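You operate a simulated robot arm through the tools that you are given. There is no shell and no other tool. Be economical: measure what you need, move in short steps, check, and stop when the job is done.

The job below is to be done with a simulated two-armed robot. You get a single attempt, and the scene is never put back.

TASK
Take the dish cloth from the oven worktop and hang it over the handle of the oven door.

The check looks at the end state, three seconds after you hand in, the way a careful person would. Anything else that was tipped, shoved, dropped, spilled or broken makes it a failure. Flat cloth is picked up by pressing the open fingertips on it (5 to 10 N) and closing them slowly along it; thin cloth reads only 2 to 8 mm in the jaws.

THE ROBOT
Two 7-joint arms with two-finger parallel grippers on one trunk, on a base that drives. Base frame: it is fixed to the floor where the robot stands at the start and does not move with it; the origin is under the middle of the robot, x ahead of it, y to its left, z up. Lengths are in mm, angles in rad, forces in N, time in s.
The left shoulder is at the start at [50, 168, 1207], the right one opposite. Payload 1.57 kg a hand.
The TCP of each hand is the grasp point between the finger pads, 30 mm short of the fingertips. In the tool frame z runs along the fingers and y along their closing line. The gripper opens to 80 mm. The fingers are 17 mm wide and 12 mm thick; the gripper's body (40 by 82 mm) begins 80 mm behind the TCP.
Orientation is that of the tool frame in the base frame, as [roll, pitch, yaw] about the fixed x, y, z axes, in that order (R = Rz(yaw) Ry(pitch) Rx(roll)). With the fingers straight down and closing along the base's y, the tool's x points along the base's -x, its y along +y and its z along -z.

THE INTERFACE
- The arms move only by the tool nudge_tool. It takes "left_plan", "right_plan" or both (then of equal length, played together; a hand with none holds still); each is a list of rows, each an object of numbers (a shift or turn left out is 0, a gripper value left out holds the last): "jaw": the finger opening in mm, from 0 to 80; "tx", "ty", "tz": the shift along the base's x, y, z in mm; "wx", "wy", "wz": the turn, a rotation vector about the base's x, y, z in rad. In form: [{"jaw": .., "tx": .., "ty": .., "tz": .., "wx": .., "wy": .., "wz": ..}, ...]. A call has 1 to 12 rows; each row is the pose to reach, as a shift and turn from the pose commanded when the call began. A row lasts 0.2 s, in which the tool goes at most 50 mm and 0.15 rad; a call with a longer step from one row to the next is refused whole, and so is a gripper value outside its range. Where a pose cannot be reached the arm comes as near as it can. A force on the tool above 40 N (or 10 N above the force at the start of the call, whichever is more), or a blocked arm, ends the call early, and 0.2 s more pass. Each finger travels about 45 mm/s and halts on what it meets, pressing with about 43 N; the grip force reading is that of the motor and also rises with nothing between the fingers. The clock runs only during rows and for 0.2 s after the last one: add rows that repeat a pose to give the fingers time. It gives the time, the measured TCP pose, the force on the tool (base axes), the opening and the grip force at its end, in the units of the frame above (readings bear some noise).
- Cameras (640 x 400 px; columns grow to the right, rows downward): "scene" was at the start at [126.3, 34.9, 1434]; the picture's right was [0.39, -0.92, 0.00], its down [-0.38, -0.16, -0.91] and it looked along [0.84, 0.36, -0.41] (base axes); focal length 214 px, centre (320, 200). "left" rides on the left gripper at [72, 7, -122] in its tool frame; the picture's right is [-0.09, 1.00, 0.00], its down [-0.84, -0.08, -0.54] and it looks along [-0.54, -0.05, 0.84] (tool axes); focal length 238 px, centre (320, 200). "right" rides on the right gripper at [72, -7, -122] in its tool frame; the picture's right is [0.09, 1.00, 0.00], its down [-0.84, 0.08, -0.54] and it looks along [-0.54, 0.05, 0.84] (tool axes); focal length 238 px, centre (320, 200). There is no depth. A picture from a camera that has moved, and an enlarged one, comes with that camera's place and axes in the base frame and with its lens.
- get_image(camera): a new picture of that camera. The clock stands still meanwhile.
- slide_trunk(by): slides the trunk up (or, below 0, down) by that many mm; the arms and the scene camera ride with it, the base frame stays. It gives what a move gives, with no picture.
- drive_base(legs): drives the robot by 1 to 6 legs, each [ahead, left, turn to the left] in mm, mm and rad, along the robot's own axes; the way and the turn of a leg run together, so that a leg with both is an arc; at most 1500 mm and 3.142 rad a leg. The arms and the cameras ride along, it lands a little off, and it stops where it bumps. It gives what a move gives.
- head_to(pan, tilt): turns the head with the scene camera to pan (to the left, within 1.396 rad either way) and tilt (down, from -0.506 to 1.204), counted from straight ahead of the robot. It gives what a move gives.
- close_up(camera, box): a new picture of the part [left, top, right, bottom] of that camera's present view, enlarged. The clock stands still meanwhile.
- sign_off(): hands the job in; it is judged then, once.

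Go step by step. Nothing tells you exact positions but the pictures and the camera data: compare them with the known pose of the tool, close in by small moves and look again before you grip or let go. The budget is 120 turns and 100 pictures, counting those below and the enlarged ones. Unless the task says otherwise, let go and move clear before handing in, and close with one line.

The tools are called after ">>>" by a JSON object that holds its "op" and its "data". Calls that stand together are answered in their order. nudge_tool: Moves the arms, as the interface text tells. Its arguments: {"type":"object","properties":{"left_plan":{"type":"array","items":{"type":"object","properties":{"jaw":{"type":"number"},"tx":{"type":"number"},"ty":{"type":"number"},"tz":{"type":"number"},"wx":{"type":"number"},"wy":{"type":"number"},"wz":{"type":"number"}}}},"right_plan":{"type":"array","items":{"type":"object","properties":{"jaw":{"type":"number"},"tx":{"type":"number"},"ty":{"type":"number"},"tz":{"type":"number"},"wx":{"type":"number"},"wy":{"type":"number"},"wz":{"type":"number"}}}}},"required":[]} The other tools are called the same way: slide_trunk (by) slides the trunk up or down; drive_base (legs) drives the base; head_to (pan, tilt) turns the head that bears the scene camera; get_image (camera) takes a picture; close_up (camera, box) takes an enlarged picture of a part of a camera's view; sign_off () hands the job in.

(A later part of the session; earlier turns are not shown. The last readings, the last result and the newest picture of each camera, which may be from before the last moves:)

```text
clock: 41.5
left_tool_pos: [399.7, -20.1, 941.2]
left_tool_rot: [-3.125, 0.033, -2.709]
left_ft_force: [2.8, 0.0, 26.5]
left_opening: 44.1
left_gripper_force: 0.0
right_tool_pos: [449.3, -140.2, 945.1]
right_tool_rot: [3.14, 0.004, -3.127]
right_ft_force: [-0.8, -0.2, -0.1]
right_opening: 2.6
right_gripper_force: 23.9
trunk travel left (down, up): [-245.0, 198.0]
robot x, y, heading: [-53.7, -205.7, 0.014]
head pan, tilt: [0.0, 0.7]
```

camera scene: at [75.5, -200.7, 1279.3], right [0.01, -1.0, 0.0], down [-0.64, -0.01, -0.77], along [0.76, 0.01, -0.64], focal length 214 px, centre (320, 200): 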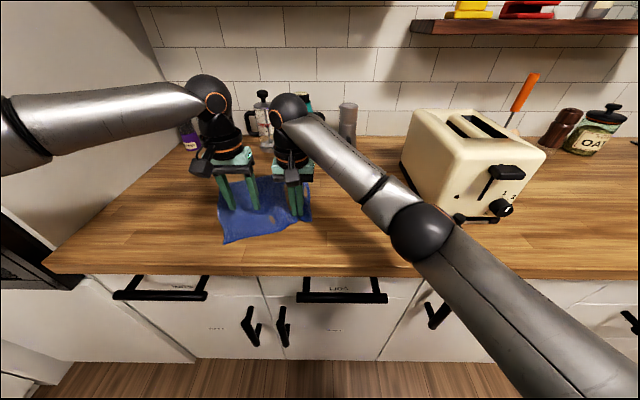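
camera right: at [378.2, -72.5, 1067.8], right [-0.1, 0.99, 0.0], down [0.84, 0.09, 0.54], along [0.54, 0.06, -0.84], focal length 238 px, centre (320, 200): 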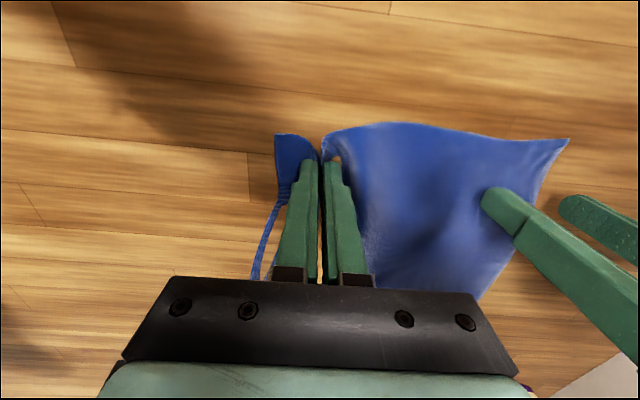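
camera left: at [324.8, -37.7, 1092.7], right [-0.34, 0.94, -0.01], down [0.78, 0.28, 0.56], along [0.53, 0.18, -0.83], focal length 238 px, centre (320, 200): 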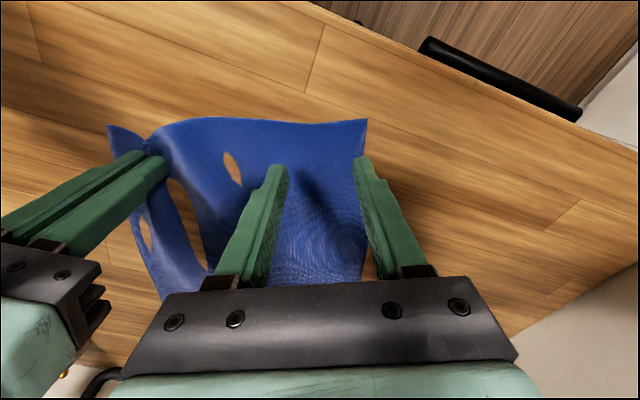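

>>> {"op": "nudge_tool", "data": {"left_plan": [{"jaw": 44, "tz": 2}, {"jaw": 40, "tx": 1, "ty": -2, "tz": 2}, {"jaw": 36, "tx": 2, "ty": -4, "tz": 2}, {"jaw": 32, "tx": 3, "ty": -6, "tz": 2}, {"jaw": 28, "tx": 3, "ty": -8, "tz": 2}, {"jaw": 24, "tx": 4, "ty": -10, "tz": 2}, {"jaw": 20, "tx": 5, "ty": -12, "tz": 2}, {"jaw": 16, "tx": 6, "ty": -14, "tz": 2}, {"jaw": 12, "tx": 7, "ty": -16, "tz": 2}, {"jaw": 6, "tx": 8, "ty": -18, "tz": 2}, {"jaw": 0, "tx": 8, "ty": -18, "tz": 2}, {"jaw": 0, "tx": 8, "ty": -18, "tz": 2}]}}

>>> {"op": "get_image", "data": {"camera": "left"}}

```text
clock: 44.1
left_tool_pos: [407.1, -36.6, 941.1]
left_tool_rot: [-3.129, 0.026, -2.708]
left_ft_force: [0.2, 1.4, 9.4]
left_opening: 2.3
left_gripper_force: 23.5
right_tool_pos: [451.2, -139.7, 945.4]
right_tool_rot: [-3.141, 0.0, -3.127]
right_ft_force: [-0.3, -0.5, 0.0]
right_opening: 2.5
right_gripper_force: 23.9
trunk travel left (down, up): [-245.0, 198.0]
robot x, y, heading: [-49.5, -202.1, 0.017]
head pan, tilt: [0.0, 0.7]
```

```text
69 pictures are left
camera left: at [335.0, -61.8, 1061.7], right [-0.33, 0.94, -0.01], down [0.78, 0.28, 0.56], along [0.53, 0.18, -0.83], focal length 238 px, centre (320, 200)
```

left: 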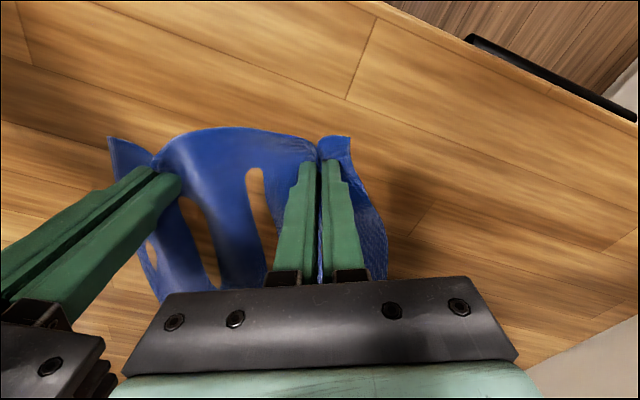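

Both hands now hold the near edge (2.3 and 2.5 mm). I'll lift both about 280 mm, squaring the left hand on the way.

>>> {"op": "nudge_tool", "data": {"left_plan": [{"tz": 35}, {"tz": 70}, {"tz": 105, "tx": 10, "wz": -0.1}, {"tz": 140, "tx": 20, "wz": -0.2}, {"tz": 175, "tx": 30, "ty": 5, "wz": -0.3}, {"tz": 210, "tx": 40, "ty": 10, "wz": -0.43}, {"tz": 245, "tx": 42, "ty": 15, "wz": -0.43}, {"tz": 280, "tx": 42, "ty": 20, "wz": -0.43}, {"tz": 280, "tx": 42, "ty": 20, "wz": -0.43}], "right_plan": [{"tz": 35}, {"tz": 70}, {"tz": 105}, {"tz": 140}, {"tz": 175}, {"tz": 210}, {"tz": 245}, {"tz": 277}, {"tz": 277}]}}

>>> {"op": "get_image", "data": {"camera": "scene"}}

>>> {"op": "get_image", "data": {"camera": "left"}}

```text
clock: 45.6
left_tool_pos: [407.5, -2.5, 1135.2]
left_tool_rot: [-3.105, 0.039, 3.134]
left_ft_force: [2.7, -19.9, -0.6]
left_opening: 2.7
left_gripper_force: 24.2
left hand out of reach, approached as far as the arm can: row 3, 4, 5, 6, 7
right_tool_pos: [420.5, -138.0, 1139.8]
right_tool_rot: [3.115, -0.003, -3.098]
right_ft_force: [-1.9, 19.4, -0.4]
right_opening: 2.9
right_gripper_force: 24.2
right hand out of reach, approached as far as the arm can: row 5, 6, 7
trunk travel left (down, up): [-245.0, 198.0]
robot x, y, heading: [-49.7, -202.7, 0.011]
head pan, tilt: [0.0, 0.7]
stopped in row 7 (right hand): the force on the tool passed its limit (the readings are from after the stop); the commanded pose is now the measured one
```

```text
68 pictures are left
camera scene: at [76.3, -200.2, 1279.2], right [0.01, -1.0, 0.0], down [-0.64, -0.01, -0.76], along [0.76, 0.01, -0.64], focal length 214 px, centre (320, 200)
```

scene: 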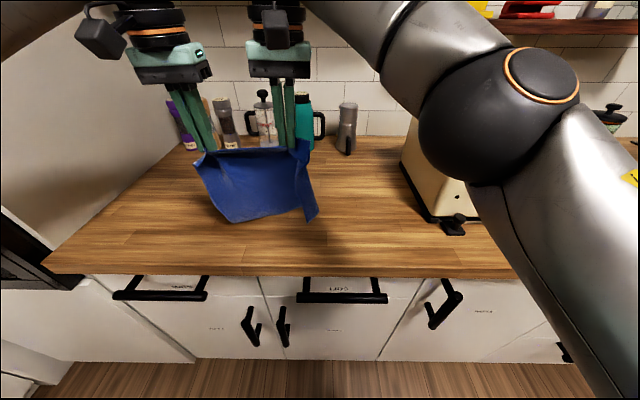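

```text
67 pictures are left
camera left: at [331.0, 8.6, 1254.1], right [0.1, 0.99, -0.03], down [0.81, -0.06, 0.58], along [0.57, -0.08, -0.82], focal length 238 px, centre (320, 200)
```

left: 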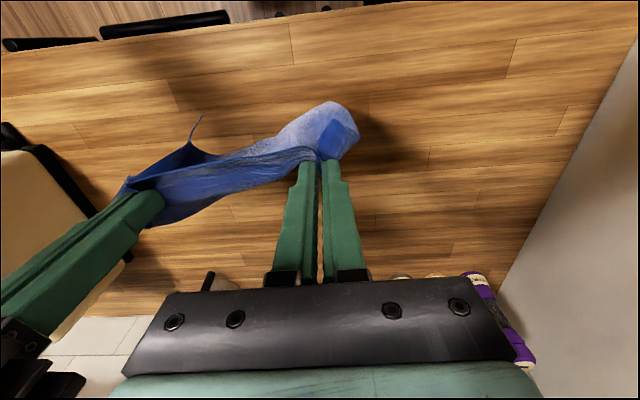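

The cloth hangs as a sheet between both hands, but it is pulled to 20 N. I'll ease the tension, raise the trunk and back away from the worktop.

>>> {"op": "nudge_tool", "data": {"left_plan": [{"tx": -5}, {"tx": -10}], "right_plan": [{"ty": 6}, {"ty": 13, "tx": -5}]}}

>>> {"op": "slide_trunk", "data": {"by": 190}}

>>> {"op": "drive_base", "data": {"legs": [[-220, 0, 0]]}}

>>> {"op": "get_image", "data": {"camera": "scene"}}

```text
clock: 46.2
left_tool_pos: [398.0, 1.0, 1135.8]
left_tool_rot: [-3.111, 0.037, -3.141]
left_ft_force: [1.1, -8.9, 1.3]
left_opening: 2.6
left_gripper_force: 23.9
right_tool_pos: [416.3, -129.1, 1138.7]
right_tool_rot: [3.124, -0.001, -3.108]
right_ft_force: [-1.9, 8.8, -0.4]
right_opening: 2.3
right_gripper_force: 23.9
trunk travel left (down, up): [-245.0, 198.0]
robot x, y, heading: [-53.0, -199.6, 0.012]
head pan, tilt: [0.0, 0.7]
```

```text
clock: 48.3
left_tool_pos: [398.2, 1.1, 1325.1]
left_tool_rot: [-3.11, 0.036, 3.14]
left_ft_force: [1.1, -5.1, -0.1]
left_opening: 2.6
left_gripper_force: 23.8
right_tool_pos: [416.7, -128.4, 1328.3]
right_tool_rot: [3.123, -0.002, -3.106]
right_ft_force: [-0.6, 4.5, -0.3]
right_opening: 2.4
right_gripper_force: 24.1
trunk travel left (down, up): [-435.0, 8.0]
robot x, y, heading: [-48.5, -199.1, 0.011]
head pan, tilt: [0.0, 0.7]
```

```text
clock: 50.0
left_tool_pos: [180.3, -4.5, 1326.4]
left_tool_rot: [-3.11, 0.037, 3.134]
left_ft_force: [0.0, -3.8, 0.3]
left_opening: 2.5
left_gripper_force: 24.0
right_tool_pos: [198.2, -134.1, 1329.8]
right_tool_rot: [3.122, -0.002, -3.114]
right_ft_force: [-0.6, 4.6, -0.2]
right_opening: 2.3
right_gripper_force: 23.5
trunk travel left (down, up): [-435.0, 8.0]
robot x, y, heading: [-269.9, -198.8, 0.007]
head pan, tilt: [0.0, 0.7]
```

```text
66 pictures are left
camera scene: at [-143.2, -203.0, 1469.3], right [0.01, -1.0, 0.0], down [-0.64, 0.0, -0.77], along [0.77, 0.0, -0.64], focal length 214 px, centre (320, 200)
```

scene: 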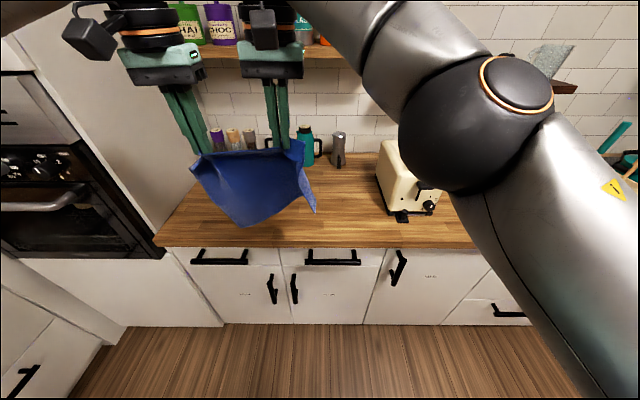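

The cloth hangs clear. I'll drive left part of the way and look at the oven and the left counter.

>>> {"op": "drive_base", "data": {"legs": [[0, 400, 0]]}}

>>> {"op": "head_to", "data": {"pan": 0.7, "tilt": 0.6}}

>>> {"op": "get_image", "data": {"camera": "scene"}}

```text
clock: 52.4
left_tool_pos: [179.0, 385.8, 1325.6]
left_tool_rot: [-3.109, 0.037, 3.13]
left_ft_force: [0.7, -4.3, 0.0]
left_opening: 2.4
left_gripper_force: 23.7
right_tool_pos: [197.8, 255.4, 1328.5]
right_tool_rot: [3.122, -0.001, -3.116]
right_ft_force: [-0.8, 4.2, -0.4]
right_opening: 2.6
right_gripper_force: 23.8
trunk travel left (down, up): [-435.0, 8.0]
robot x, y, heading: [-271.6, 191.9, 0.006]
head pan, tilt: [0.0, 0.7]
```

```text
clock: 53.5
left_tool_pos: [179.2, 385.0, 1326.1]
left_tool_rot: [-3.11, 0.037, 3.132]
left_ft_force: [0.1, -2.9, 0.1]
left_opening: 2.3
left_gripper_force: 23.3
right_tool_pos: [197.6, 256.6, 1328.5]
right_tool_rot: [3.122, -0.001, -3.114]
right_ft_force: [0.0, 3.3, -1.0]
right_opening: 2.5
right_gripper_force: 23.3
trunk travel left (down, up): [-435.0, 8.0]
robot x, y, heading: [-270.4, 189.2, 0.009]
head pan, tilt: [0.7, 0.6]
```

```text
65 pictures are left
camera scene: at [-162.1, 244.5, 1477.9], right [0.65, -0.76, 0.0], down [-0.43, -0.37, -0.82], along [0.63, 0.53, -0.57], focal length 214 px, centre (320, 200)
```

scene: 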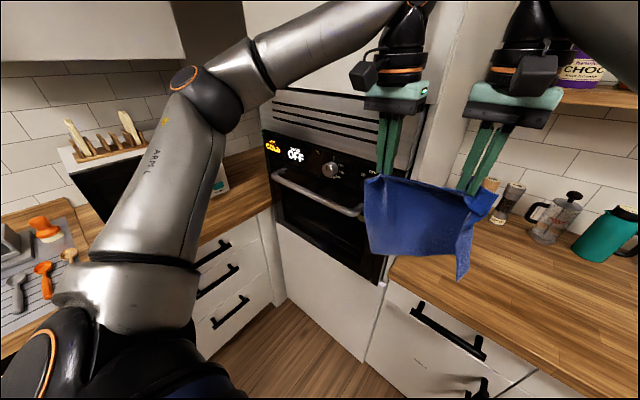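

The cloth's bottom is at z≈1095, so the hands must go about 45 mm higher to clear the bar. I'll try that, pulling in slightly.

>>> {"op": "nudge_tool", "data": {"left_plan": [{"tx": -10, "tz": 15}, {"tx": -20, "tz": 30}, {"tx": -30, "tz": 45}, {"tx": -30, "tz": 50}, {"tx": -30, "tz": 50}], "right_plan": [{"tx": -15, "tz": 15}, {"tx": -30, "tz": 30}, {"tx": -45, "tz": 45}, {"tx": -48, "tz": 48}, {"tx": -48, "tz": 48}]}}

>>> {"op": "slide_trunk", "data": {"by": 8}}

```text
clock: 54.7
left_tool_pos: [149.1, 384.4, 1374.3]
left_tool_rot: [-3.11, 0.035, 3.13]
left_ft_force: [0.4, -2.3, -0.1]
left_opening: 2.3
left_gripper_force: 23.5
right_tool_pos: [150.8, 254.0, 1377.9]
right_tool_rot: [3.123, -0.002, -3.114]
right_ft_force: [0.0, 2.2, -0.5]
right_opening: 2.7
right_gripper_force: 23.8
trunk travel left (down, up): [-435.0, 8.0]
robot x, y, heading: [-270.3, 186.2, 0.001]
head pan, tilt: [0.7, 0.6]
```

```text
clock: 55.2
left_tool_pos: [149.4, 385.1, 1382.9]
left_tool_rot: [-3.111, 0.039, 3.131]
left_ft_force: [-0.5, -3.0, -0.9]
left_opening: 2.1
left_gripper_force: 23.9
right_tool_pos: [150.4, 254.8, 1384.6]
right_tool_rot: [3.123, 0.0, -3.116]
right_ft_force: [-0.3, 3.1, -0.8]
right_opening: 2.7
right_gripper_force: 24.3
trunk travel left (down, up): [-443.0, 0.0]
robot x, y, heading: [-265.7, 190.0, 0.006]
head pan, tilt: [0.7, 0.6]
```

Hands are at z≈1383, high enough. I'll drive left 300 mm so the cloth is in front of the bar's middle, and check.

>>> {"op": "drive_base", "data": {"legs": [[0, 300, 0]]}}

>>> {"op": "head_to", "data": {"pan": 0.4, "tilt": 0.65}}

>>> {"op": "get_image", "data": {"camera": "scene"}}

>>> {"op": "get_image", "data": {"camera": "left"}}

>>> {"op": "get_image", "data": {"camera": "right"}}

```text
clock: 57.4
left_tool_pos: [145.8, 700.2, 1382.6]
left_tool_rot: [-3.111, 0.04, 3.133]
left_ft_force: [-0.4, -2.1, -0.4]
left_opening: 2.4
left_gripper_force: 23.5
right_tool_pos: [147.3, 569.7, 1385.2]
right_tool_rot: [3.122, -0.003, -3.114]
right_ft_force: [-0.3, 2.4, 0.4]
right_opening: 2.5
right_gripper_force: 23.8
trunk travel left (down, up): [-443.0, 0.0]
robot x, y, heading: [-270.4, 504.2, 0.01]
head pan, tilt: [0.7, 0.6]
```

```text
clock: 58.2
left_tool_pos: [146.8, 700.5, 1383.6]
left_tool_rot: [-3.111, 0.04, 3.132]
left_ft_force: [0.4, -1.6, 0.0]
left_opening: 2.3
left_gripper_force: 24.1
right_tool_pos: [147.9, 569.4, 1384.4]
right_tool_rot: [3.121, -0.002, -3.111]
right_ft_force: [-0.3, 1.4, -0.6]
right_opening: 2.5
right_gripper_force: 23.8
trunk travel left (down, up): [-443.0, 0.0]
robot x, y, heading: [-269.2, 500.9, 0.005]
head pan, tilt: [0.4, 0.649]
```

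```text
64 pictures are left
camera scene: at [-151.6, 535.7, 1481.3], right [0.4, -0.92, 0.0], down [-0.56, -0.24, -0.8], along [0.73, 0.32, -0.6], focal length 214 px, centre (320, 200)
```

scene: 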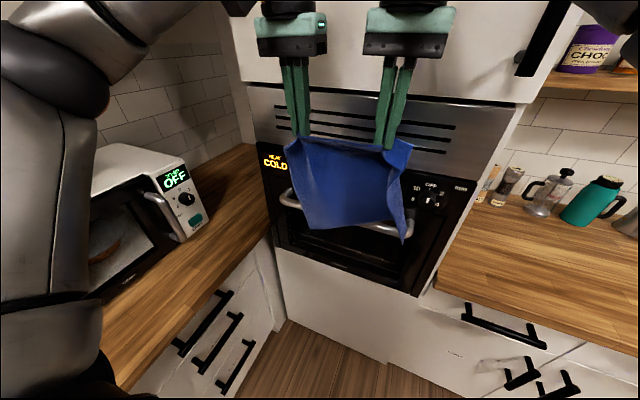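

```text
63 pictures are left
camera left: at [69.0, 711.0, 1501.9], right [0.1, 0.99, -0.03], down [0.82, -0.07, 0.58], along [0.57, -0.08, -0.82], focal length 238 px, centre (320, 200)
```

left: 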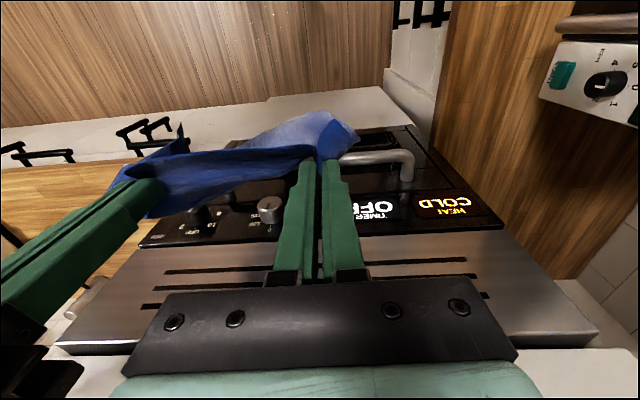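

```text
62 pictures are left
camera right: at [77.8, 558.7, 1508.6], right [-0.12, 0.99, 0.02], down [0.84, 0.09, 0.54], along [0.54, 0.08, -0.84], focal length 238 px, centre (320, 200)
```

right: 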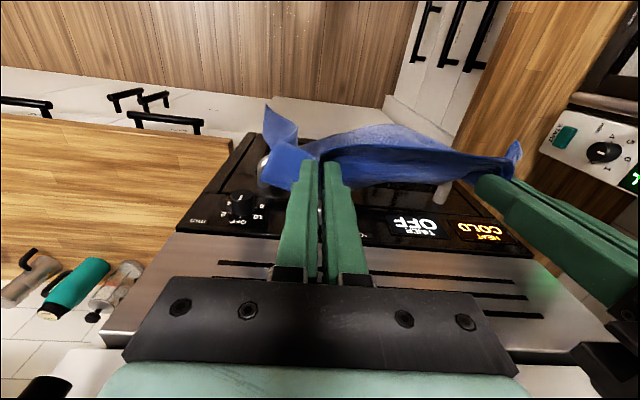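

The cloth is centred in front of the bar with its bottom (z≈1148) above the bar (z≈1100). I'll tilt both hands so the wrists stay back from the oven front, then check.

>>> {"op": "nudge_tool", "data": {"left_plan": [{"wy": -0.12}, {"wy": -0.24}, {"wy": -0.36}, {"wy": -0.36}], "right_plan": [{"wy": -0.12}, {"wy": -0.24}, {"wy": -0.36}, {"wy": -0.36}]}}

>>> {"op": "get_image", "data": {"camera": "scene"}}

```text
clock: 59.2
left_tool_pos: [146.3, 700.1, 1383.4]
left_tool_rot: [-3.112, 0.4, 3.134]
left_ft_force: [0.4, -3.1, -0.1]
left_opening: 2.5
left_gripper_force: 24.0
right_tool_pos: [149.5, 570.1, 1385.7]
right_tool_rot: [3.131, 0.359, -3.113]
right_ft_force: [0.0, 3.6, -0.4]
right_opening: 2.5
right_gripper_force: 23.7
trunk travel left (down, up): [-443.0, 0.0]
robot x, y, heading: [-272.9, 501.1, 0.007]
head pan, tilt: [0.4, 0.649]
```

```text
61 pictures are left
camera scene: at [-150.9, 535.9, 1481.2], right [0.4, -0.92, 0.0], down [-0.56, -0.24, -0.8], along [0.73, 0.32, -0.61], focal length 214 px, centre (320, 200)
```

scene: 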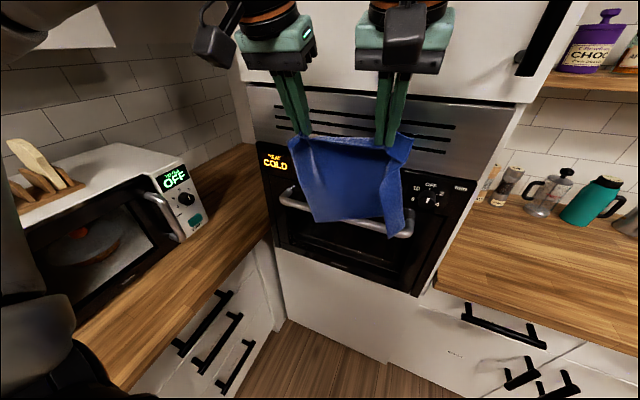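

Good. Now forward in two parts, with a look between.

>>> {"op": "drive_base", "data": {"legs": [[85, 0, 0]]}}

>>> {"op": "head_to", "data": {"pan": 0.35, "tilt": 0.9}}

>>> {"op": "get_image", "data": {"camera": "scene"}}

>>> {"op": "get_image", "data": {"camera": "left"}}

>>> {"op": "get_image", "data": {"camera": "right"}}

```text
clock: 60.2
left_tool_pos: [230.1, 700.3, 1383.3]
left_tool_rot: [-3.114, 0.399, 3.131]
left_ft_force: [0.7, -3.3, 0.6]
left_opening: 2.5
left_gripper_force: 23.8
right_tool_pos: [233.6, 569.9, 1385.4]
right_tool_rot: [3.132, 0.358, -3.113]
right_ft_force: [-0.3, 3.0, -0.8]
right_opening: 2.6
right_gripper_force: 24.1
trunk travel left (down, up): [-443.0, 0.0]
robot x, y, heading: [-187.8, 504.4, 0.006]
head pan, tilt: [0.4, 0.649]
```

```text
clock: 61.0
left_tool_pos: [230.2, 699.9, 1383.3]
left_tool_rot: [-3.113, 0.399, 3.132]
left_ft_force: [-0.6, -2.8, -0.4]
left_opening: 2.4
left_gripper_force: 24.0
right_tool_pos: [232.9, 570.1, 1384.5]
right_tool_rot: [3.133, 0.36, -3.113]
right_ft_force: [-0.2, 2.6, 0.4]
right_opening: 2.7
right_gripper_force: 24.1
trunk travel left (down, up): [-443.0, 0.0]
robot x, y, heading: [-184.8, 503.1, 0.002]
head pan, tilt: [0.351, 0.901]
```

```text
60 pictures are left
camera scene: at [-76.6, 528.3, 1460.9], right [0.35, -0.94, 0.0], down [-0.73, -0.27, -0.62], along [0.58, 0.22, -0.78], focal length 214 px, centre (320, 200)
```

scene: 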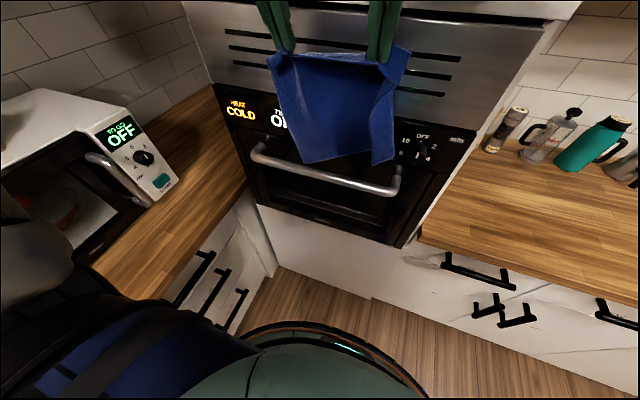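

```text
59 pictures are left
camera left: at [116.4, 711.3, 1467.8], right [0.11, 0.99, 0.01], down [0.56, -0.07, 0.83], along [0.82, -0.08, -0.56], focal length 238 px, centre (320, 200)
```

left: 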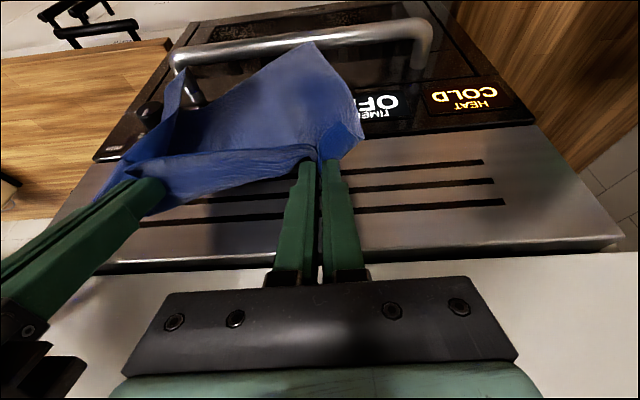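

```text
58 pictures are left
camera right: at [123.3, 558.7, 1475.8], right [-0.12, 0.99, -0.02], down [0.59, 0.09, 0.8], along [0.8, 0.08, -0.6], focal length 238 px, centre (320, 200)
```

right: 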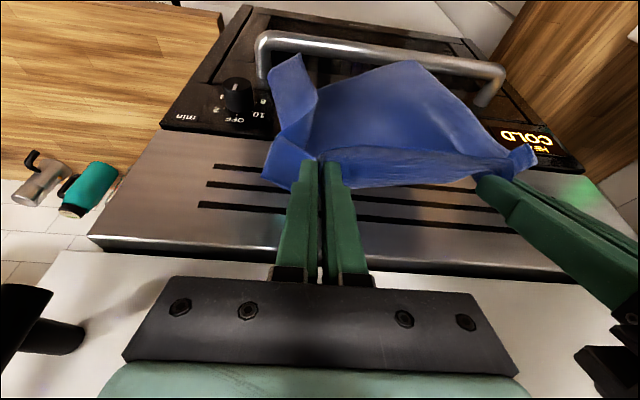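

Bar fixed at x≈262, z≈1100, y 497–834; knob tips reach x≈300 at y≈465 and 597, z≈1185. I'll put the sheet above the gap at x≈285, shift 15 mm right to miss the knob, and look.

>>> {"op": "drive_base", "data": {"legs": [[42, 0, 0]]}}

>>> {"op": "nudge_tool", "data": {"left_plan": [{"ty": -8, "tz": -10}, {"ty": -15, "tz": -20}, {"ty": -15, "tz": -20}], "right_plan": [{"ty": -8, "tz": -10}, {"ty": -15, "tz": -20}, {"ty": -15, "tz": -20}]}}

>>> {"op": "get_image", "data": {"camera": "scene"}}

>>> {"op": "get_image", "data": {"camera": "right"}}

>>> {"op": "get_image", "data": {"camera": "left"}}

```text
clock: 61.9
left_tool_pos: [273.0, 699.6, 1382.8]
left_tool_rot: [-3.114, 0.398, 3.132]
left_ft_force: [0.5, -3.1, 0.5]
left_opening: 2.4
left_gripper_force: 23.8
right_tool_pos: [275.1, 570.1, 1384.7]
right_tool_rot: [3.133, 0.357, -3.112]
right_ft_force: [0.4, 4.0, -0.5]
right_opening: 2.6
right_gripper_force: 23.8
trunk travel left (down, up): [-443.0, 0.0]
robot x, y, heading: [-146.5, 501.4, 0.004]
head pan, tilt: [0.351, 0.901]
```

```text
clock: 62.7
left_tool_pos: [271.7, 686.0, 1361.9]
left_tool_rot: [-3.111, 0.399, 3.131]
left_ft_force: [-0.9, -1.9, 0.0]
left_opening: 2.3
left_gripper_force: 23.7
right_tool_pos: [272.5, 556.2, 1365.8]
right_tool_rot: [3.132, 0.359, -3.113]
right_ft_force: [-0.5, 0.7, 0.1]
right_opening: 2.6
right_gripper_force: 23.8
trunk travel left (down, up): [-443.0, 0.0]
robot x, y, heading: [-146.2, 504.1, 0.014]
head pan, tilt: [0.351, 0.901]
```

```text
57 pictures are left
camera scene: at [-35.5, 528.8, 1460.8], right [0.35, -0.94, 0.0], down [-0.73, -0.27, -0.62], along [0.58, 0.22, -0.78], focal length 214 px, centre (320, 200)
```

scene: 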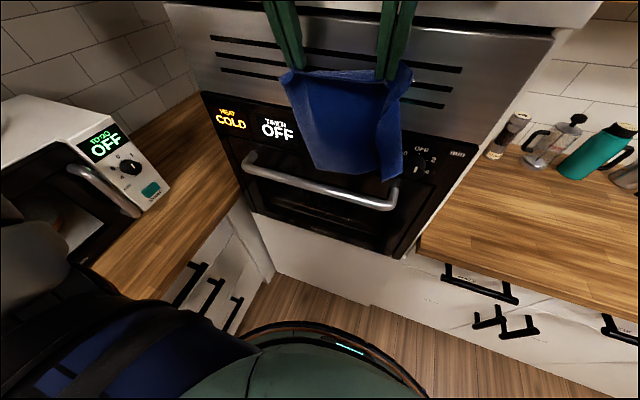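

```text
56 pictures are left
camera right: at [164.2, 545.1, 1455.7], right [-0.12, 0.99, -0.02], down [0.59, 0.09, 0.8], along [0.8, 0.08, -0.6], focal length 238 px, centre (320, 200)
```

right: 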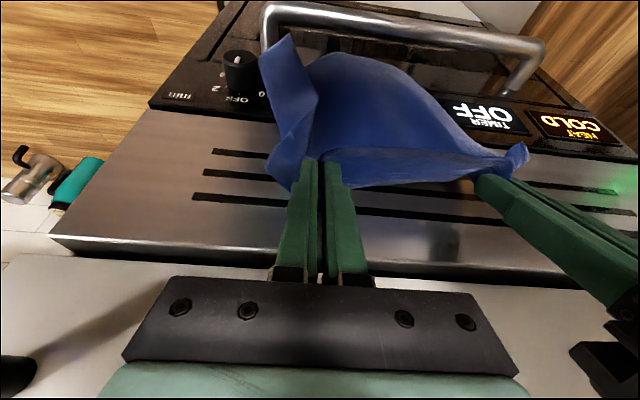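

```text
55 pictures are left
camera left: at [157.8, 696.9, 1446.4], right [0.11, 0.99, 0.01], down [0.56, -0.07, 0.83], along [0.82, -0.08, -0.56], focal length 238 px, centre (320, 200)
```

left: 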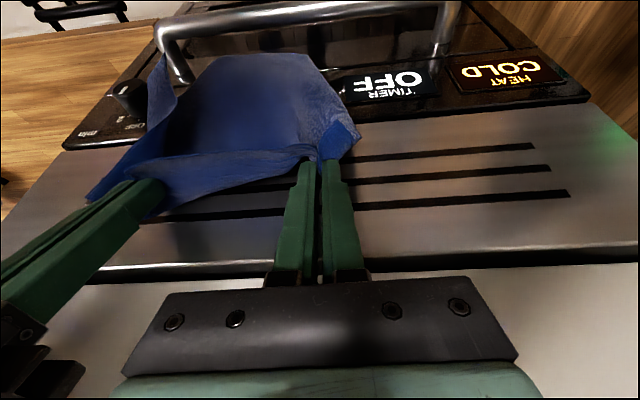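

The sheet's lower edge is over the gap. I'll shift 18 mm left so the flap clears the handle's end bracket, and lower straight into the gap, keeping the tips above the knobs.

>>> {"op": "nudge_tool", "data": {"left_plan": [{"ty": 10}, {"ty": 18, "tz": -10}, {"ty": 18, "tz": -25}, {"ty": 18, "tz": -40}, {"ty": 18, "tz": -55}, {"ty": 18, "tz": -55}], "right_plan": [{"ty": 10}, {"ty": 18, "tz": -10}, {"ty": 18, "tz": -25}, {"ty": 18, "tz": -40}, {"ty": 18, "tz": -55}, {"ty": 18, "tz": -55}]}}

>>> {"op": "get_image", "data": {"camera": "scene"}}

>>> {"op": "get_image", "data": {"camera": "right"}}

>>> {"op": "get_image", "data": {"camera": "left"}}

```text
clock: 64.1
left_tool_pos: [272.0, 703.0, 1307.9]
left_tool_rot: [-3.112, 0.398, 3.131]
left_ft_force: [0.1, -1.6, 1.0]
left_opening: 2.3
left_gripper_force: 23.6
right_tool_pos: [273.0, 573.8, 1310.0]
right_tool_rot: [3.132, 0.36, -3.111]
right_ft_force: [0.2, 1.6, -0.8]
right_opening: 2.5
right_gripper_force: 23.7
trunk travel left (down, up): [-443.0, 0.0]
robot x, y, heading: [-143.9, 507.5, 0.005]
head pan, tilt: [0.351, 0.901]
```

```text
54 pictures are left
camera scene: at [-35.4, 528.6, 1460.8], right [0.35, -0.94, 0.0], down [-0.73, -0.27, -0.62], along [0.58, 0.22, -0.78], focal length 214 px, centre (320, 200)
```

scene: 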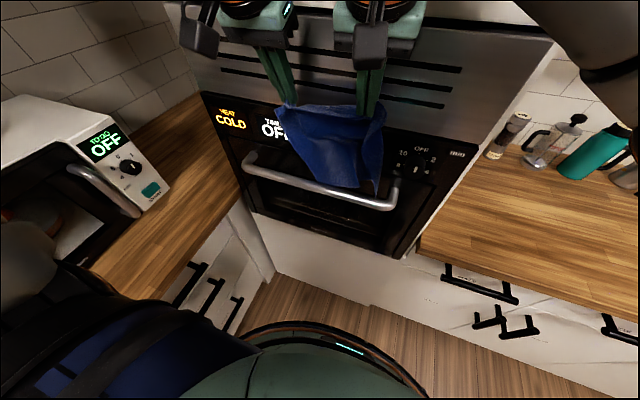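

```text
53 pictures are left
camera right: at [163.6, 562.3, 1400.3], right [-0.12, 0.99, -0.02], down [0.59, 0.09, 0.8], along [0.8, 0.08, -0.6], focal length 238 px, centre (320, 200)
```

right: 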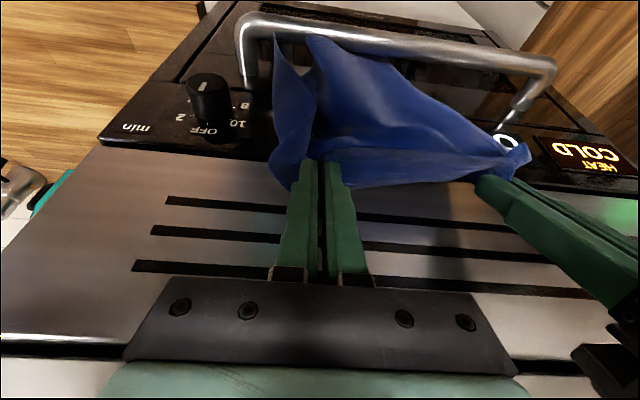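

```text
52 pictures are left
camera left: at [157.2, 714.5, 1391.7], right [0.11, 0.99, 0.01], down [0.56, -0.07, 0.83], along [0.82, -0.08, -0.56], focal length 238 px, centre (320, 200)
```

left: 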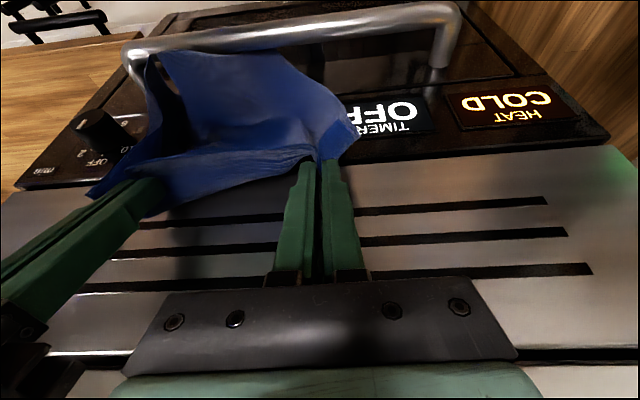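

>>> {"op": "close_up", "data": {"camera": "right", "box": [220, 0, 460, 150]}}

>>> {"op": "close_up", "data": {"camera": "scene", "box": [220, 90, 440, 230]}}

```text
2.67 times, centred on (340, 75) of right
camera zoom: at [163.6, 562.3, 1400.3], right [-0.12, 0.99, -0.02], down [0.59, 0.09, 0.8], along [0.8, 0.08, -0.6], focal length 636 px, centre (267, 533)
```

zoom: 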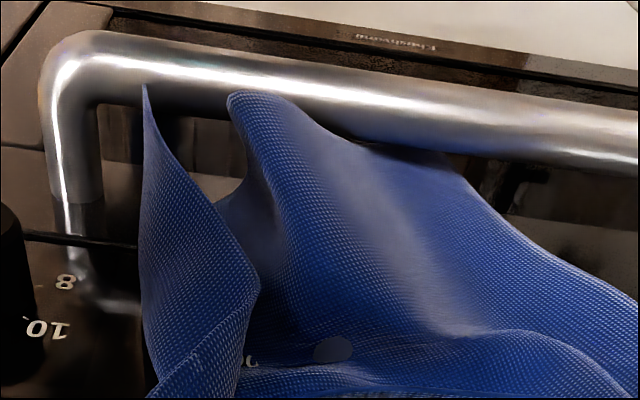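

```text
2.86 times, centred on (330, 160) of scene
camera zoom: at [-35.4, 528.6, 1460.8], right [0.35, -0.94, 0.0], down [-0.73, -0.27, -0.62], along [0.58, 0.22, -0.78], focal length 613 px, centre (291, 314)
```

zoom: 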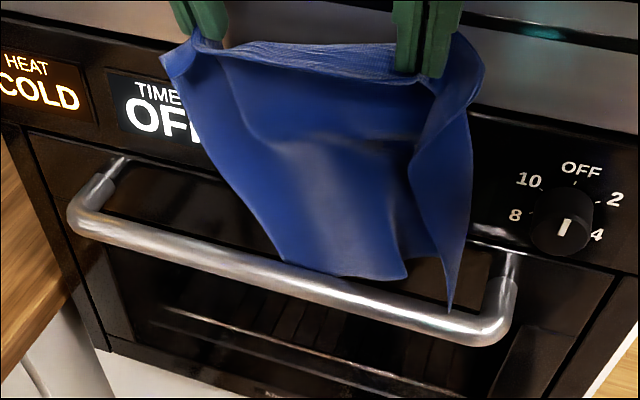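

The lower corner is just touching the bar's back edge. I'll raise 20 mm, go 12 mm further forward and lower again.

>>> {"op": "nudge_tool", "data": {"left_plan": [{"tz": 10}, {"tz": 20, "tx": 4}, {"tz": 20, "tx": 12}, {"tz": 20, "tx": 12}, {"tz": 5, "tx": 12}, {"tz": -10, "tx": 12}, {"tz": -10, "tx": 12}], "right_plan": [{"tz": 10}, {"tz": 20, "tx": 4}, {"tz": 20, "tx": 12}, {"tz": 20, "tx": 12}, {"tz": 5, "tx": 12}, {"tz": -10, "tx": 12}, {"tz": -10, "tx": 12}]}}

>>> {"op": "close_up", "data": {"camera": "right", "box": [220, 0, 460, 150]}}

>>> {"op": "close_up", "data": {"camera": "scene", "box": [220, 90, 440, 230]}}

```text
clock: 65.7
left_tool_pos: [284.1, 703.6, 1296.9]
left_tool_rot: [-3.113, 0.398, 3.131]
left_ft_force: [0.8, -1.1, -0.3]
left_opening: 2.3
left_gripper_force: 24.2
right_tool_pos: [288.5, 573.8, 1300.1]
right_tool_rot: [3.134, 0.361, -3.111]
right_ft_force: [0.1, 1.4, -0.2]
right_opening: 2.6
right_gripper_force: 23.8
trunk travel left (down, up): [-443.0, 0.0]
robot x, y, heading: [-143.8, 504.2, 0.008]
head pan, tilt: [0.351, 0.901]
```

```text
2.67 times, centred on (340, 75) of right
camera zoom: at [178.3, 562.6, 1390.2], right [-0.12, 0.99, -0.02], down [0.59, 0.09, 0.8], along [0.8, 0.08, -0.6], focal length 636 px, centre (267, 533)
```

zoom: 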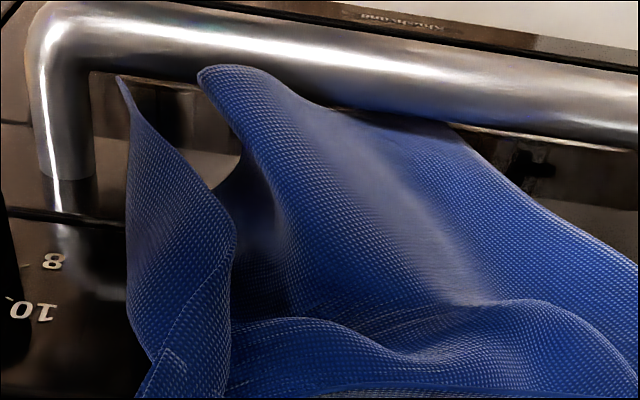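

```text
2.86 times, centred on (330, 160) of scene
camera zoom: at [-35.3, 528.5, 1460.8], right [0.35, -0.94, 0.0], down [-0.73, -0.27, -0.62], along [0.58, 0.22, -0.78], focal length 613 px, centre (291, 314)
```

zoom: 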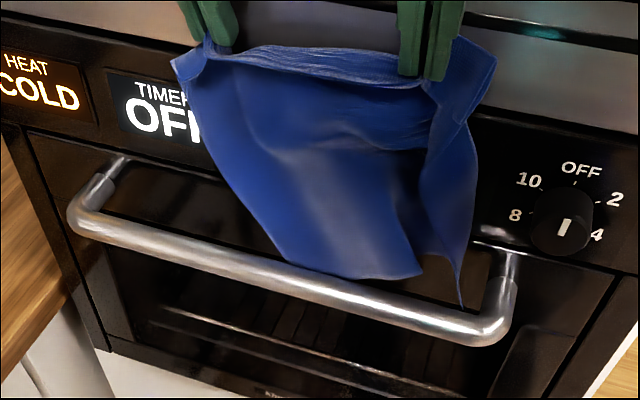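

The hanging cloth is being pushed out by the knob at y≈597. I'll raise it, move 105 mm left in front of the flat display, and lower there.

>>> {"op": "nudge_tool", "data": {"left_plan": [{"tz": 15}, {"tz": 35, "tx": -5}, {"tz": 60, "tx": -12}, {"tz": 80, "tx": -12}], "right_plan": [{"tz": 15}, {"tz": 35, "tx": -5}, {"tz": 60, "tx": -15}, {"tz": 80, "tx": -15}]}}

>>> {"op": "drive_base", "data": {"legs": [[0, 107, 0]]}}

>>> {"op": "get_image", "data": {"camera": "scene"}}

>>> {"op": "get_image", "data": {"camera": "right"}}

>>> {"op": "get_image", "data": {"camera": "left"}}

```text
clock: 66.7
left_tool_pos: [270.4, 700.3, 1377.5]
left_tool_rot: [-3.113, 0.398, 3.13]
left_ft_force: [0.8, -1.0, 0.3]
left_opening: 2.3
left_gripper_force: 23.8
right_tool_pos: [271.9, 572.3, 1378.9]
right_tool_rot: [3.132, 0.358, -3.112]
right_ft_force: [-0.4, -0.2, 0.8]
right_opening: 2.7
right_gripper_force: 23.9
trunk travel left (down, up): [-443.0, 0.0]
robot x, y, heading: [-143.5, 502.8, 0.001]
head pan, tilt: [0.351, 0.901]
```

```text
clock: 67.9
left_tool_pos: [271.4, 807.3, 1377.6]
left_tool_rot: [-3.114, 0.398, 3.132]
left_ft_force: [-0.2, -0.9, -1.3]
left_opening: 2.1
left_gripper_force: 23.9
right_tool_pos: [270.7, 677.7, 1377.7]
right_tool_rot: [3.134, 0.36, -3.113]
right_ft_force: [-0.4, 0.9, -0.1]
right_opening: 2.5
right_gripper_force: 23.6
trunk travel left (down, up): [-443.0, 0.0]
robot x, y, heading: [-147.0, 608.0, 0.003]
head pan, tilt: [0.351, 0.901]
```

```text
47 pictures are left
camera scene: at [-35.9, 634.1, 1460.8], right [0.35, -0.94, 0.0], down [-0.73, -0.27, -0.62], along [0.58, 0.22, -0.78], focal length 214 px, centre (320, 200)
```

scene: 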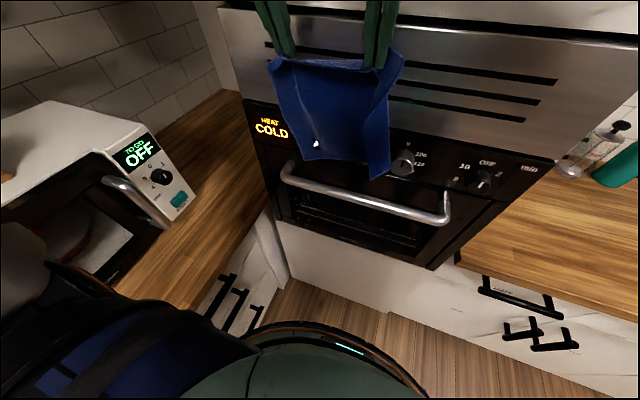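

```text
46 pictures are left
camera right: at [161.2, 667.1, 1468.9], right [-0.12, 0.99, -0.02], down [0.59, 0.09, 0.8], along [0.8, 0.08, -0.6], focal length 238 px, centre (320, 200)
```

right: 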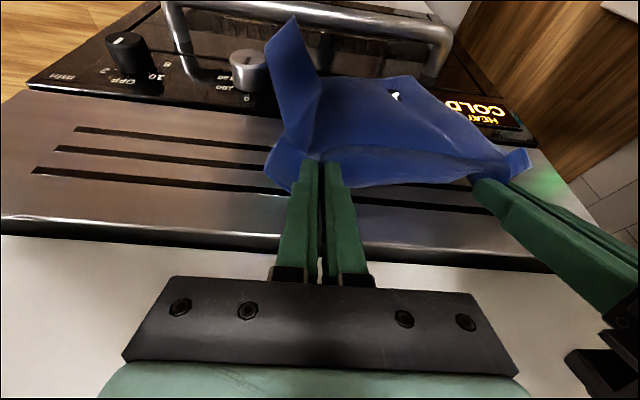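

```text
45 pictures are left
camera left: at [157.2, 818.2, 1461.8], right [0.11, 0.99, 0.01], down [0.56, -0.07, 0.83], along [0.82, -0.08, -0.56], focal length 238 px, centre (320, 200)
```

left: 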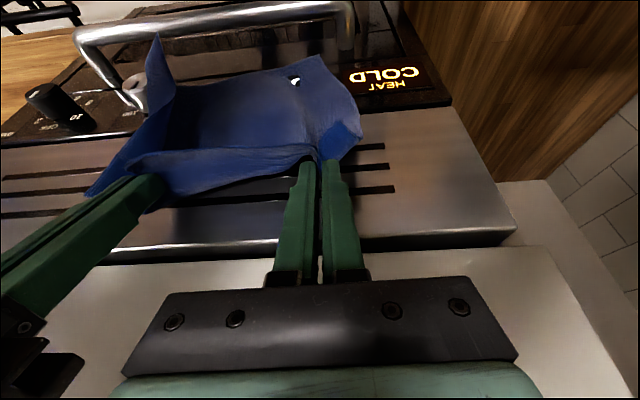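

In front of the display now, clear of the knobs. Lowering again.

>>> {"op": "nudge_tool", "data": {"left_plan": [{"tz": -15}, {"tz": -30}, {"tz": -45}, {"tz": -60}, {"tz": -70}, {"tz": -70}], "right_plan": [{"tz": -15}, {"tz": -30}, {"tz": -45}, {"tz": -60}, {"tz": -70}, {"tz": -70}]}}

>>> {"op": "close_up", "data": {"camera": "scene", "box": [240, 80, 480, 230]}}

>>> {"op": "get_image", "data": {"camera": "right"}}

>>> {"op": "get_image", "data": {"camera": "left"}}

```text
clock: 69.3
left_tool_pos: [270.5, 807.6, 1305.7]
left_tool_rot: [-3.115, 0.398, 3.131]
left_ft_force: [-1.0, 0.3, -0.3]
left_opening: 2.3
left_gripper_force: 23.8
right_tool_pos: [269.8, 680.4, 1308.6]
right_tool_rot: [3.133, 0.359, -3.112]
right_ft_force: [-0.4, 0.0, 0.2]
right_opening: 2.5
right_gripper_force: 23.3
trunk travel left (down, up): [-443.0, 0.0]
robot x, y, heading: [-148.2, 609.6, 0.007]
head pan, tilt: [0.351, 0.901]
```

```text
2.67 times, centred on (360, 155) of scene
camera zoom: at [-35.9, 633.7, 1460.8], right [0.35, -0.94, 0.0], down [-0.73, -0.27, -0.62], along [0.58, 0.22, -0.78], focal length 572 px, centre (213, 320)
```

zoom: 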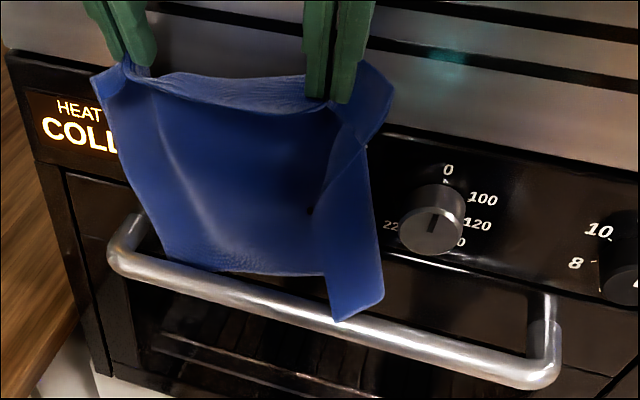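

```text
43 pictures are left
camera right: at [160.4, 669.9, 1398.7], right [-0.12, 0.99, -0.02], down [0.59, 0.09, 0.8], along [0.8, 0.08, -0.6], focal length 238 px, centre (320, 200)
```

right: 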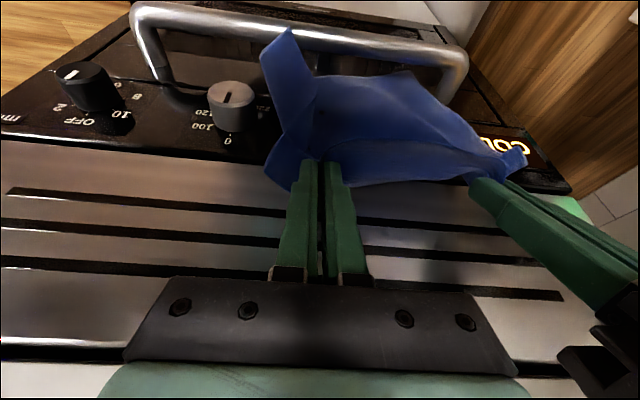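

```text
42 pictures are left
camera left: at [156.6, 818.5, 1390.7], right [0.11, 0.99, 0.01], down [0.56, -0.07, 0.83], along [0.82, -0.08, -0.56], focal length 238 px, centre (320, 200)
```

left: 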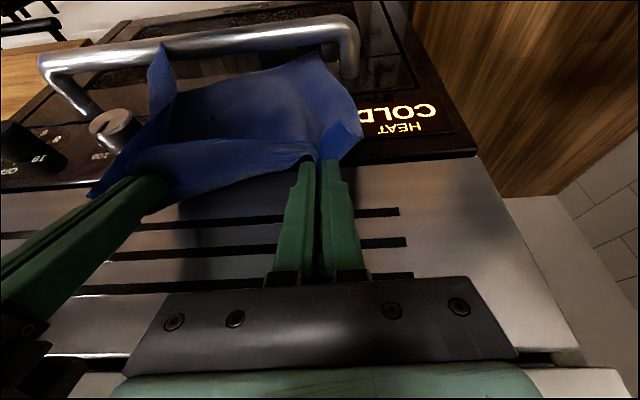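

The main edge goes behind the bar, but the right flap hangs in front of it (x≈257). I'll raise, move a bit further forward with more tilt, and lower again.

>>> {"op": "nudge_tool", "data": {"left_plan": [{"tz": 15}, {"tz": 35, "wy": -0.1}, {"tz": 40, "wy": -0.2, "tx": 6}, {"tz": 40, "wy": -0.25, "tx": 12}, {"tz": 25, "wy": -0.25, "tx": 12}, {"tz": 10, "wy": -0.25, "tx": 12}, {"tz": -5, "wy": -0.25, "tx": 12}, {"tz": -5, "wy": -0.25, "tx": 12}], "right_plan": [{"tz": 15}, {"tz": 35, "wy": -0.1}, {"tz": 40, "wy": -0.2, "tx": 6}, {"tz": 40, "wy": -0.25, "tx": 12}, {"tz": 25, "wy": -0.25, "tx": 12}, {"tz": 10, "wy": -0.25, "tx": 12}, {"tz": -5, "wy": -0.25, "tx": 12}, {"tz": -5, "wy": -0.25, "tx": 12}]}}

>>> {"op": "close_up", "data": {"camera": "scene", "box": [240, 80, 480, 230]}}

>>> {"op": "get_image", "data": {"camera": "right"}}

```text
clock: 71.1
left_tool_pos: [281.8, 806.7, 1301.5]
left_tool_rot: [-3.114, 0.65, 3.131]
left_ft_force: [1.1, -3.6, -0.5]
left_opening: 2.1
left_gripper_force: 23.7
right_tool_pos: [280.7, 676.7, 1303.0]
right_tool_rot: [3.14, 0.609, -3.108]
right_ft_force: [-0.5, 3.9, -0.3]
right_opening: 2.4
right_gripper_force: 23.9
trunk travel left (down, up): [-443.0, 0.0]
robot x, y, heading: [-148.8, 607.2, 0.002]
head pan, tilt: [0.351, 0.901]
```

```text
2.67 times, centred on (360, 155) of scene
camera zoom: at [-36.1, 633.7, 1460.8], right [0.35, -0.94, 0.0], down [-0.73, -0.27, -0.62], along [0.58, 0.22, -0.78], focal length 572 px, centre (213, 320)
```

zoom: 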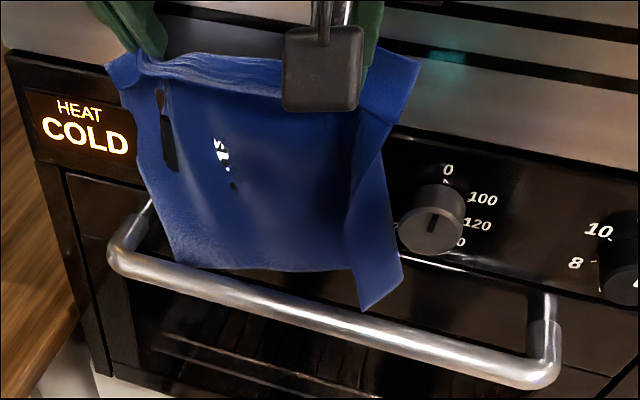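

```text
40 pictures are left
camera right: at [153.1, 665.3, 1364.6], right [-0.11, 0.99, -0.05], down [0.37, 0.09, 0.92], along [0.92, 0.08, -0.38], focal length 238 px, centre (320, 200)
```

right: 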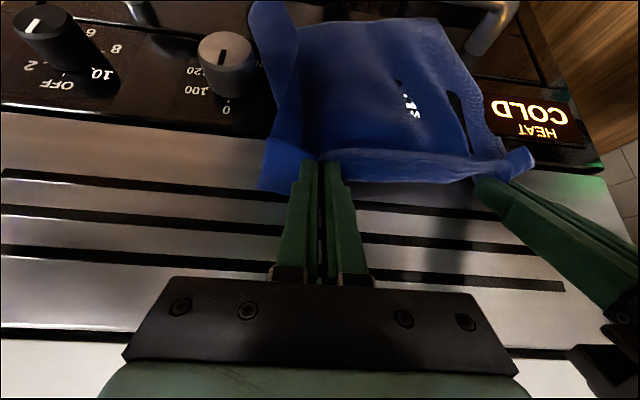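

The sheet lies along the panel and only the flap is still over the bar. I'll swing it in by yawing the right hand, then lower further.

>>> {"op": "nudge_tool", "data": {"right_plan": [{"tz": 12, "wz": 0.1}, {"tz": 12, "wz": 0.22}, {"tz": 12, "wz": 0.35}, {"tz": 12, "wz": 0.35}, {"tz": 0, "wz": 0.35}, {"tz": -12, "wz": 0.35}, {"tz": -22, "wz": 0.35}, {"tz": -22, "wz": 0.35}], "left_plan": [{"tz": 12}, {"tz": 12}, {"tz": 12}, {"tz": 12}, {"tz": 0}, {"tz": -12}, {"tz": -22}, {"tz": -22}]}}

>>> {"op": "close_up", "data": {"camera": "scene", "box": [240, 80, 480, 230]}}

>>> {"op": "get_image", "data": {"camera": "right"}}

>>> {"op": "get_image", "data": {"camera": "left"}}

```text
clock: 72.9
left_tool_pos: [282.8, 805.4, 1280.1]
left_tool_rot: [-3.114, 0.647, 3.129]
left_ft_force: [-0.5, -1.5, -0.3]
left_opening: 2.8
left_gripper_force: 23.2
right_tool_pos: [283.1, 678.4, 1280.6]
right_tool_rot: [-3.14, 0.608, -2.757]
right_ft_force: [-0.2, 0.4, -0.2]
right_opening: 2.3
right_gripper_force: 24.1
trunk travel left (down, up): [-443.0, 0.0]
robot x, y, heading: [-150.5, 606.7, 0.006]
head pan, tilt: [0.351, 0.901]
```

```text
2.67 times, centred on (360, 155) of scene
camera zoom: at [-36.0, 633.7, 1460.8], right [0.35, -0.94, 0.0], down [-0.73, -0.27, -0.62], along [0.58, 0.22, -0.78], focal length 572 px, centre (213, 320)
```

zoom: 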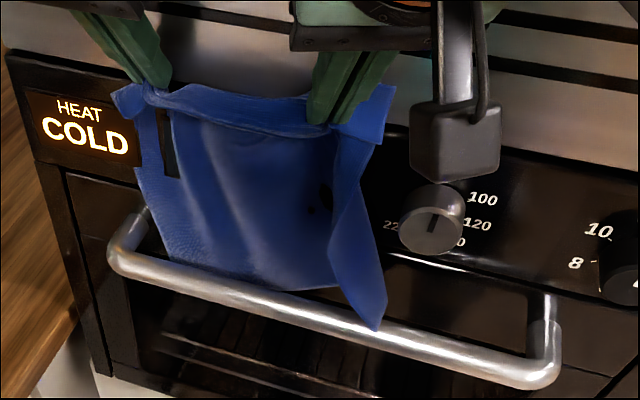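

```text
38 pictures are left
camera right: at [166.3, 622.8, 1341.0], right [-0.44, 0.89, -0.05], down [0.32, 0.21, 0.92], along [0.84, 0.39, -0.38], focal length 238 px, centre (320, 200)
```

right: 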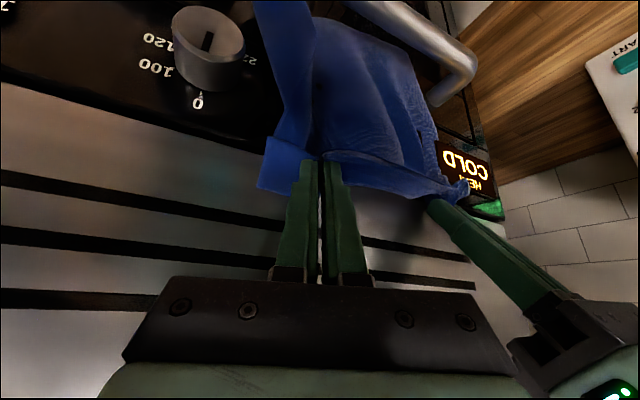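

```text
37 pictures are left
camera left: at [151.7, 816.7, 1333.9], right [0.1, 0.99, 0.04], down [0.34, -0.07, 0.94], along [0.94, -0.08, -0.34], focal length 238 px, centre (320, 200)
```

left: 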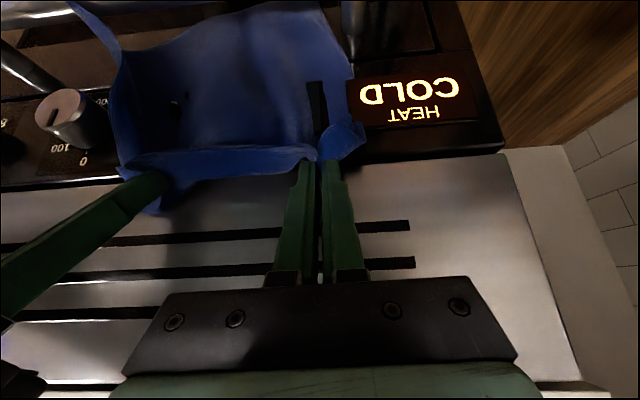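

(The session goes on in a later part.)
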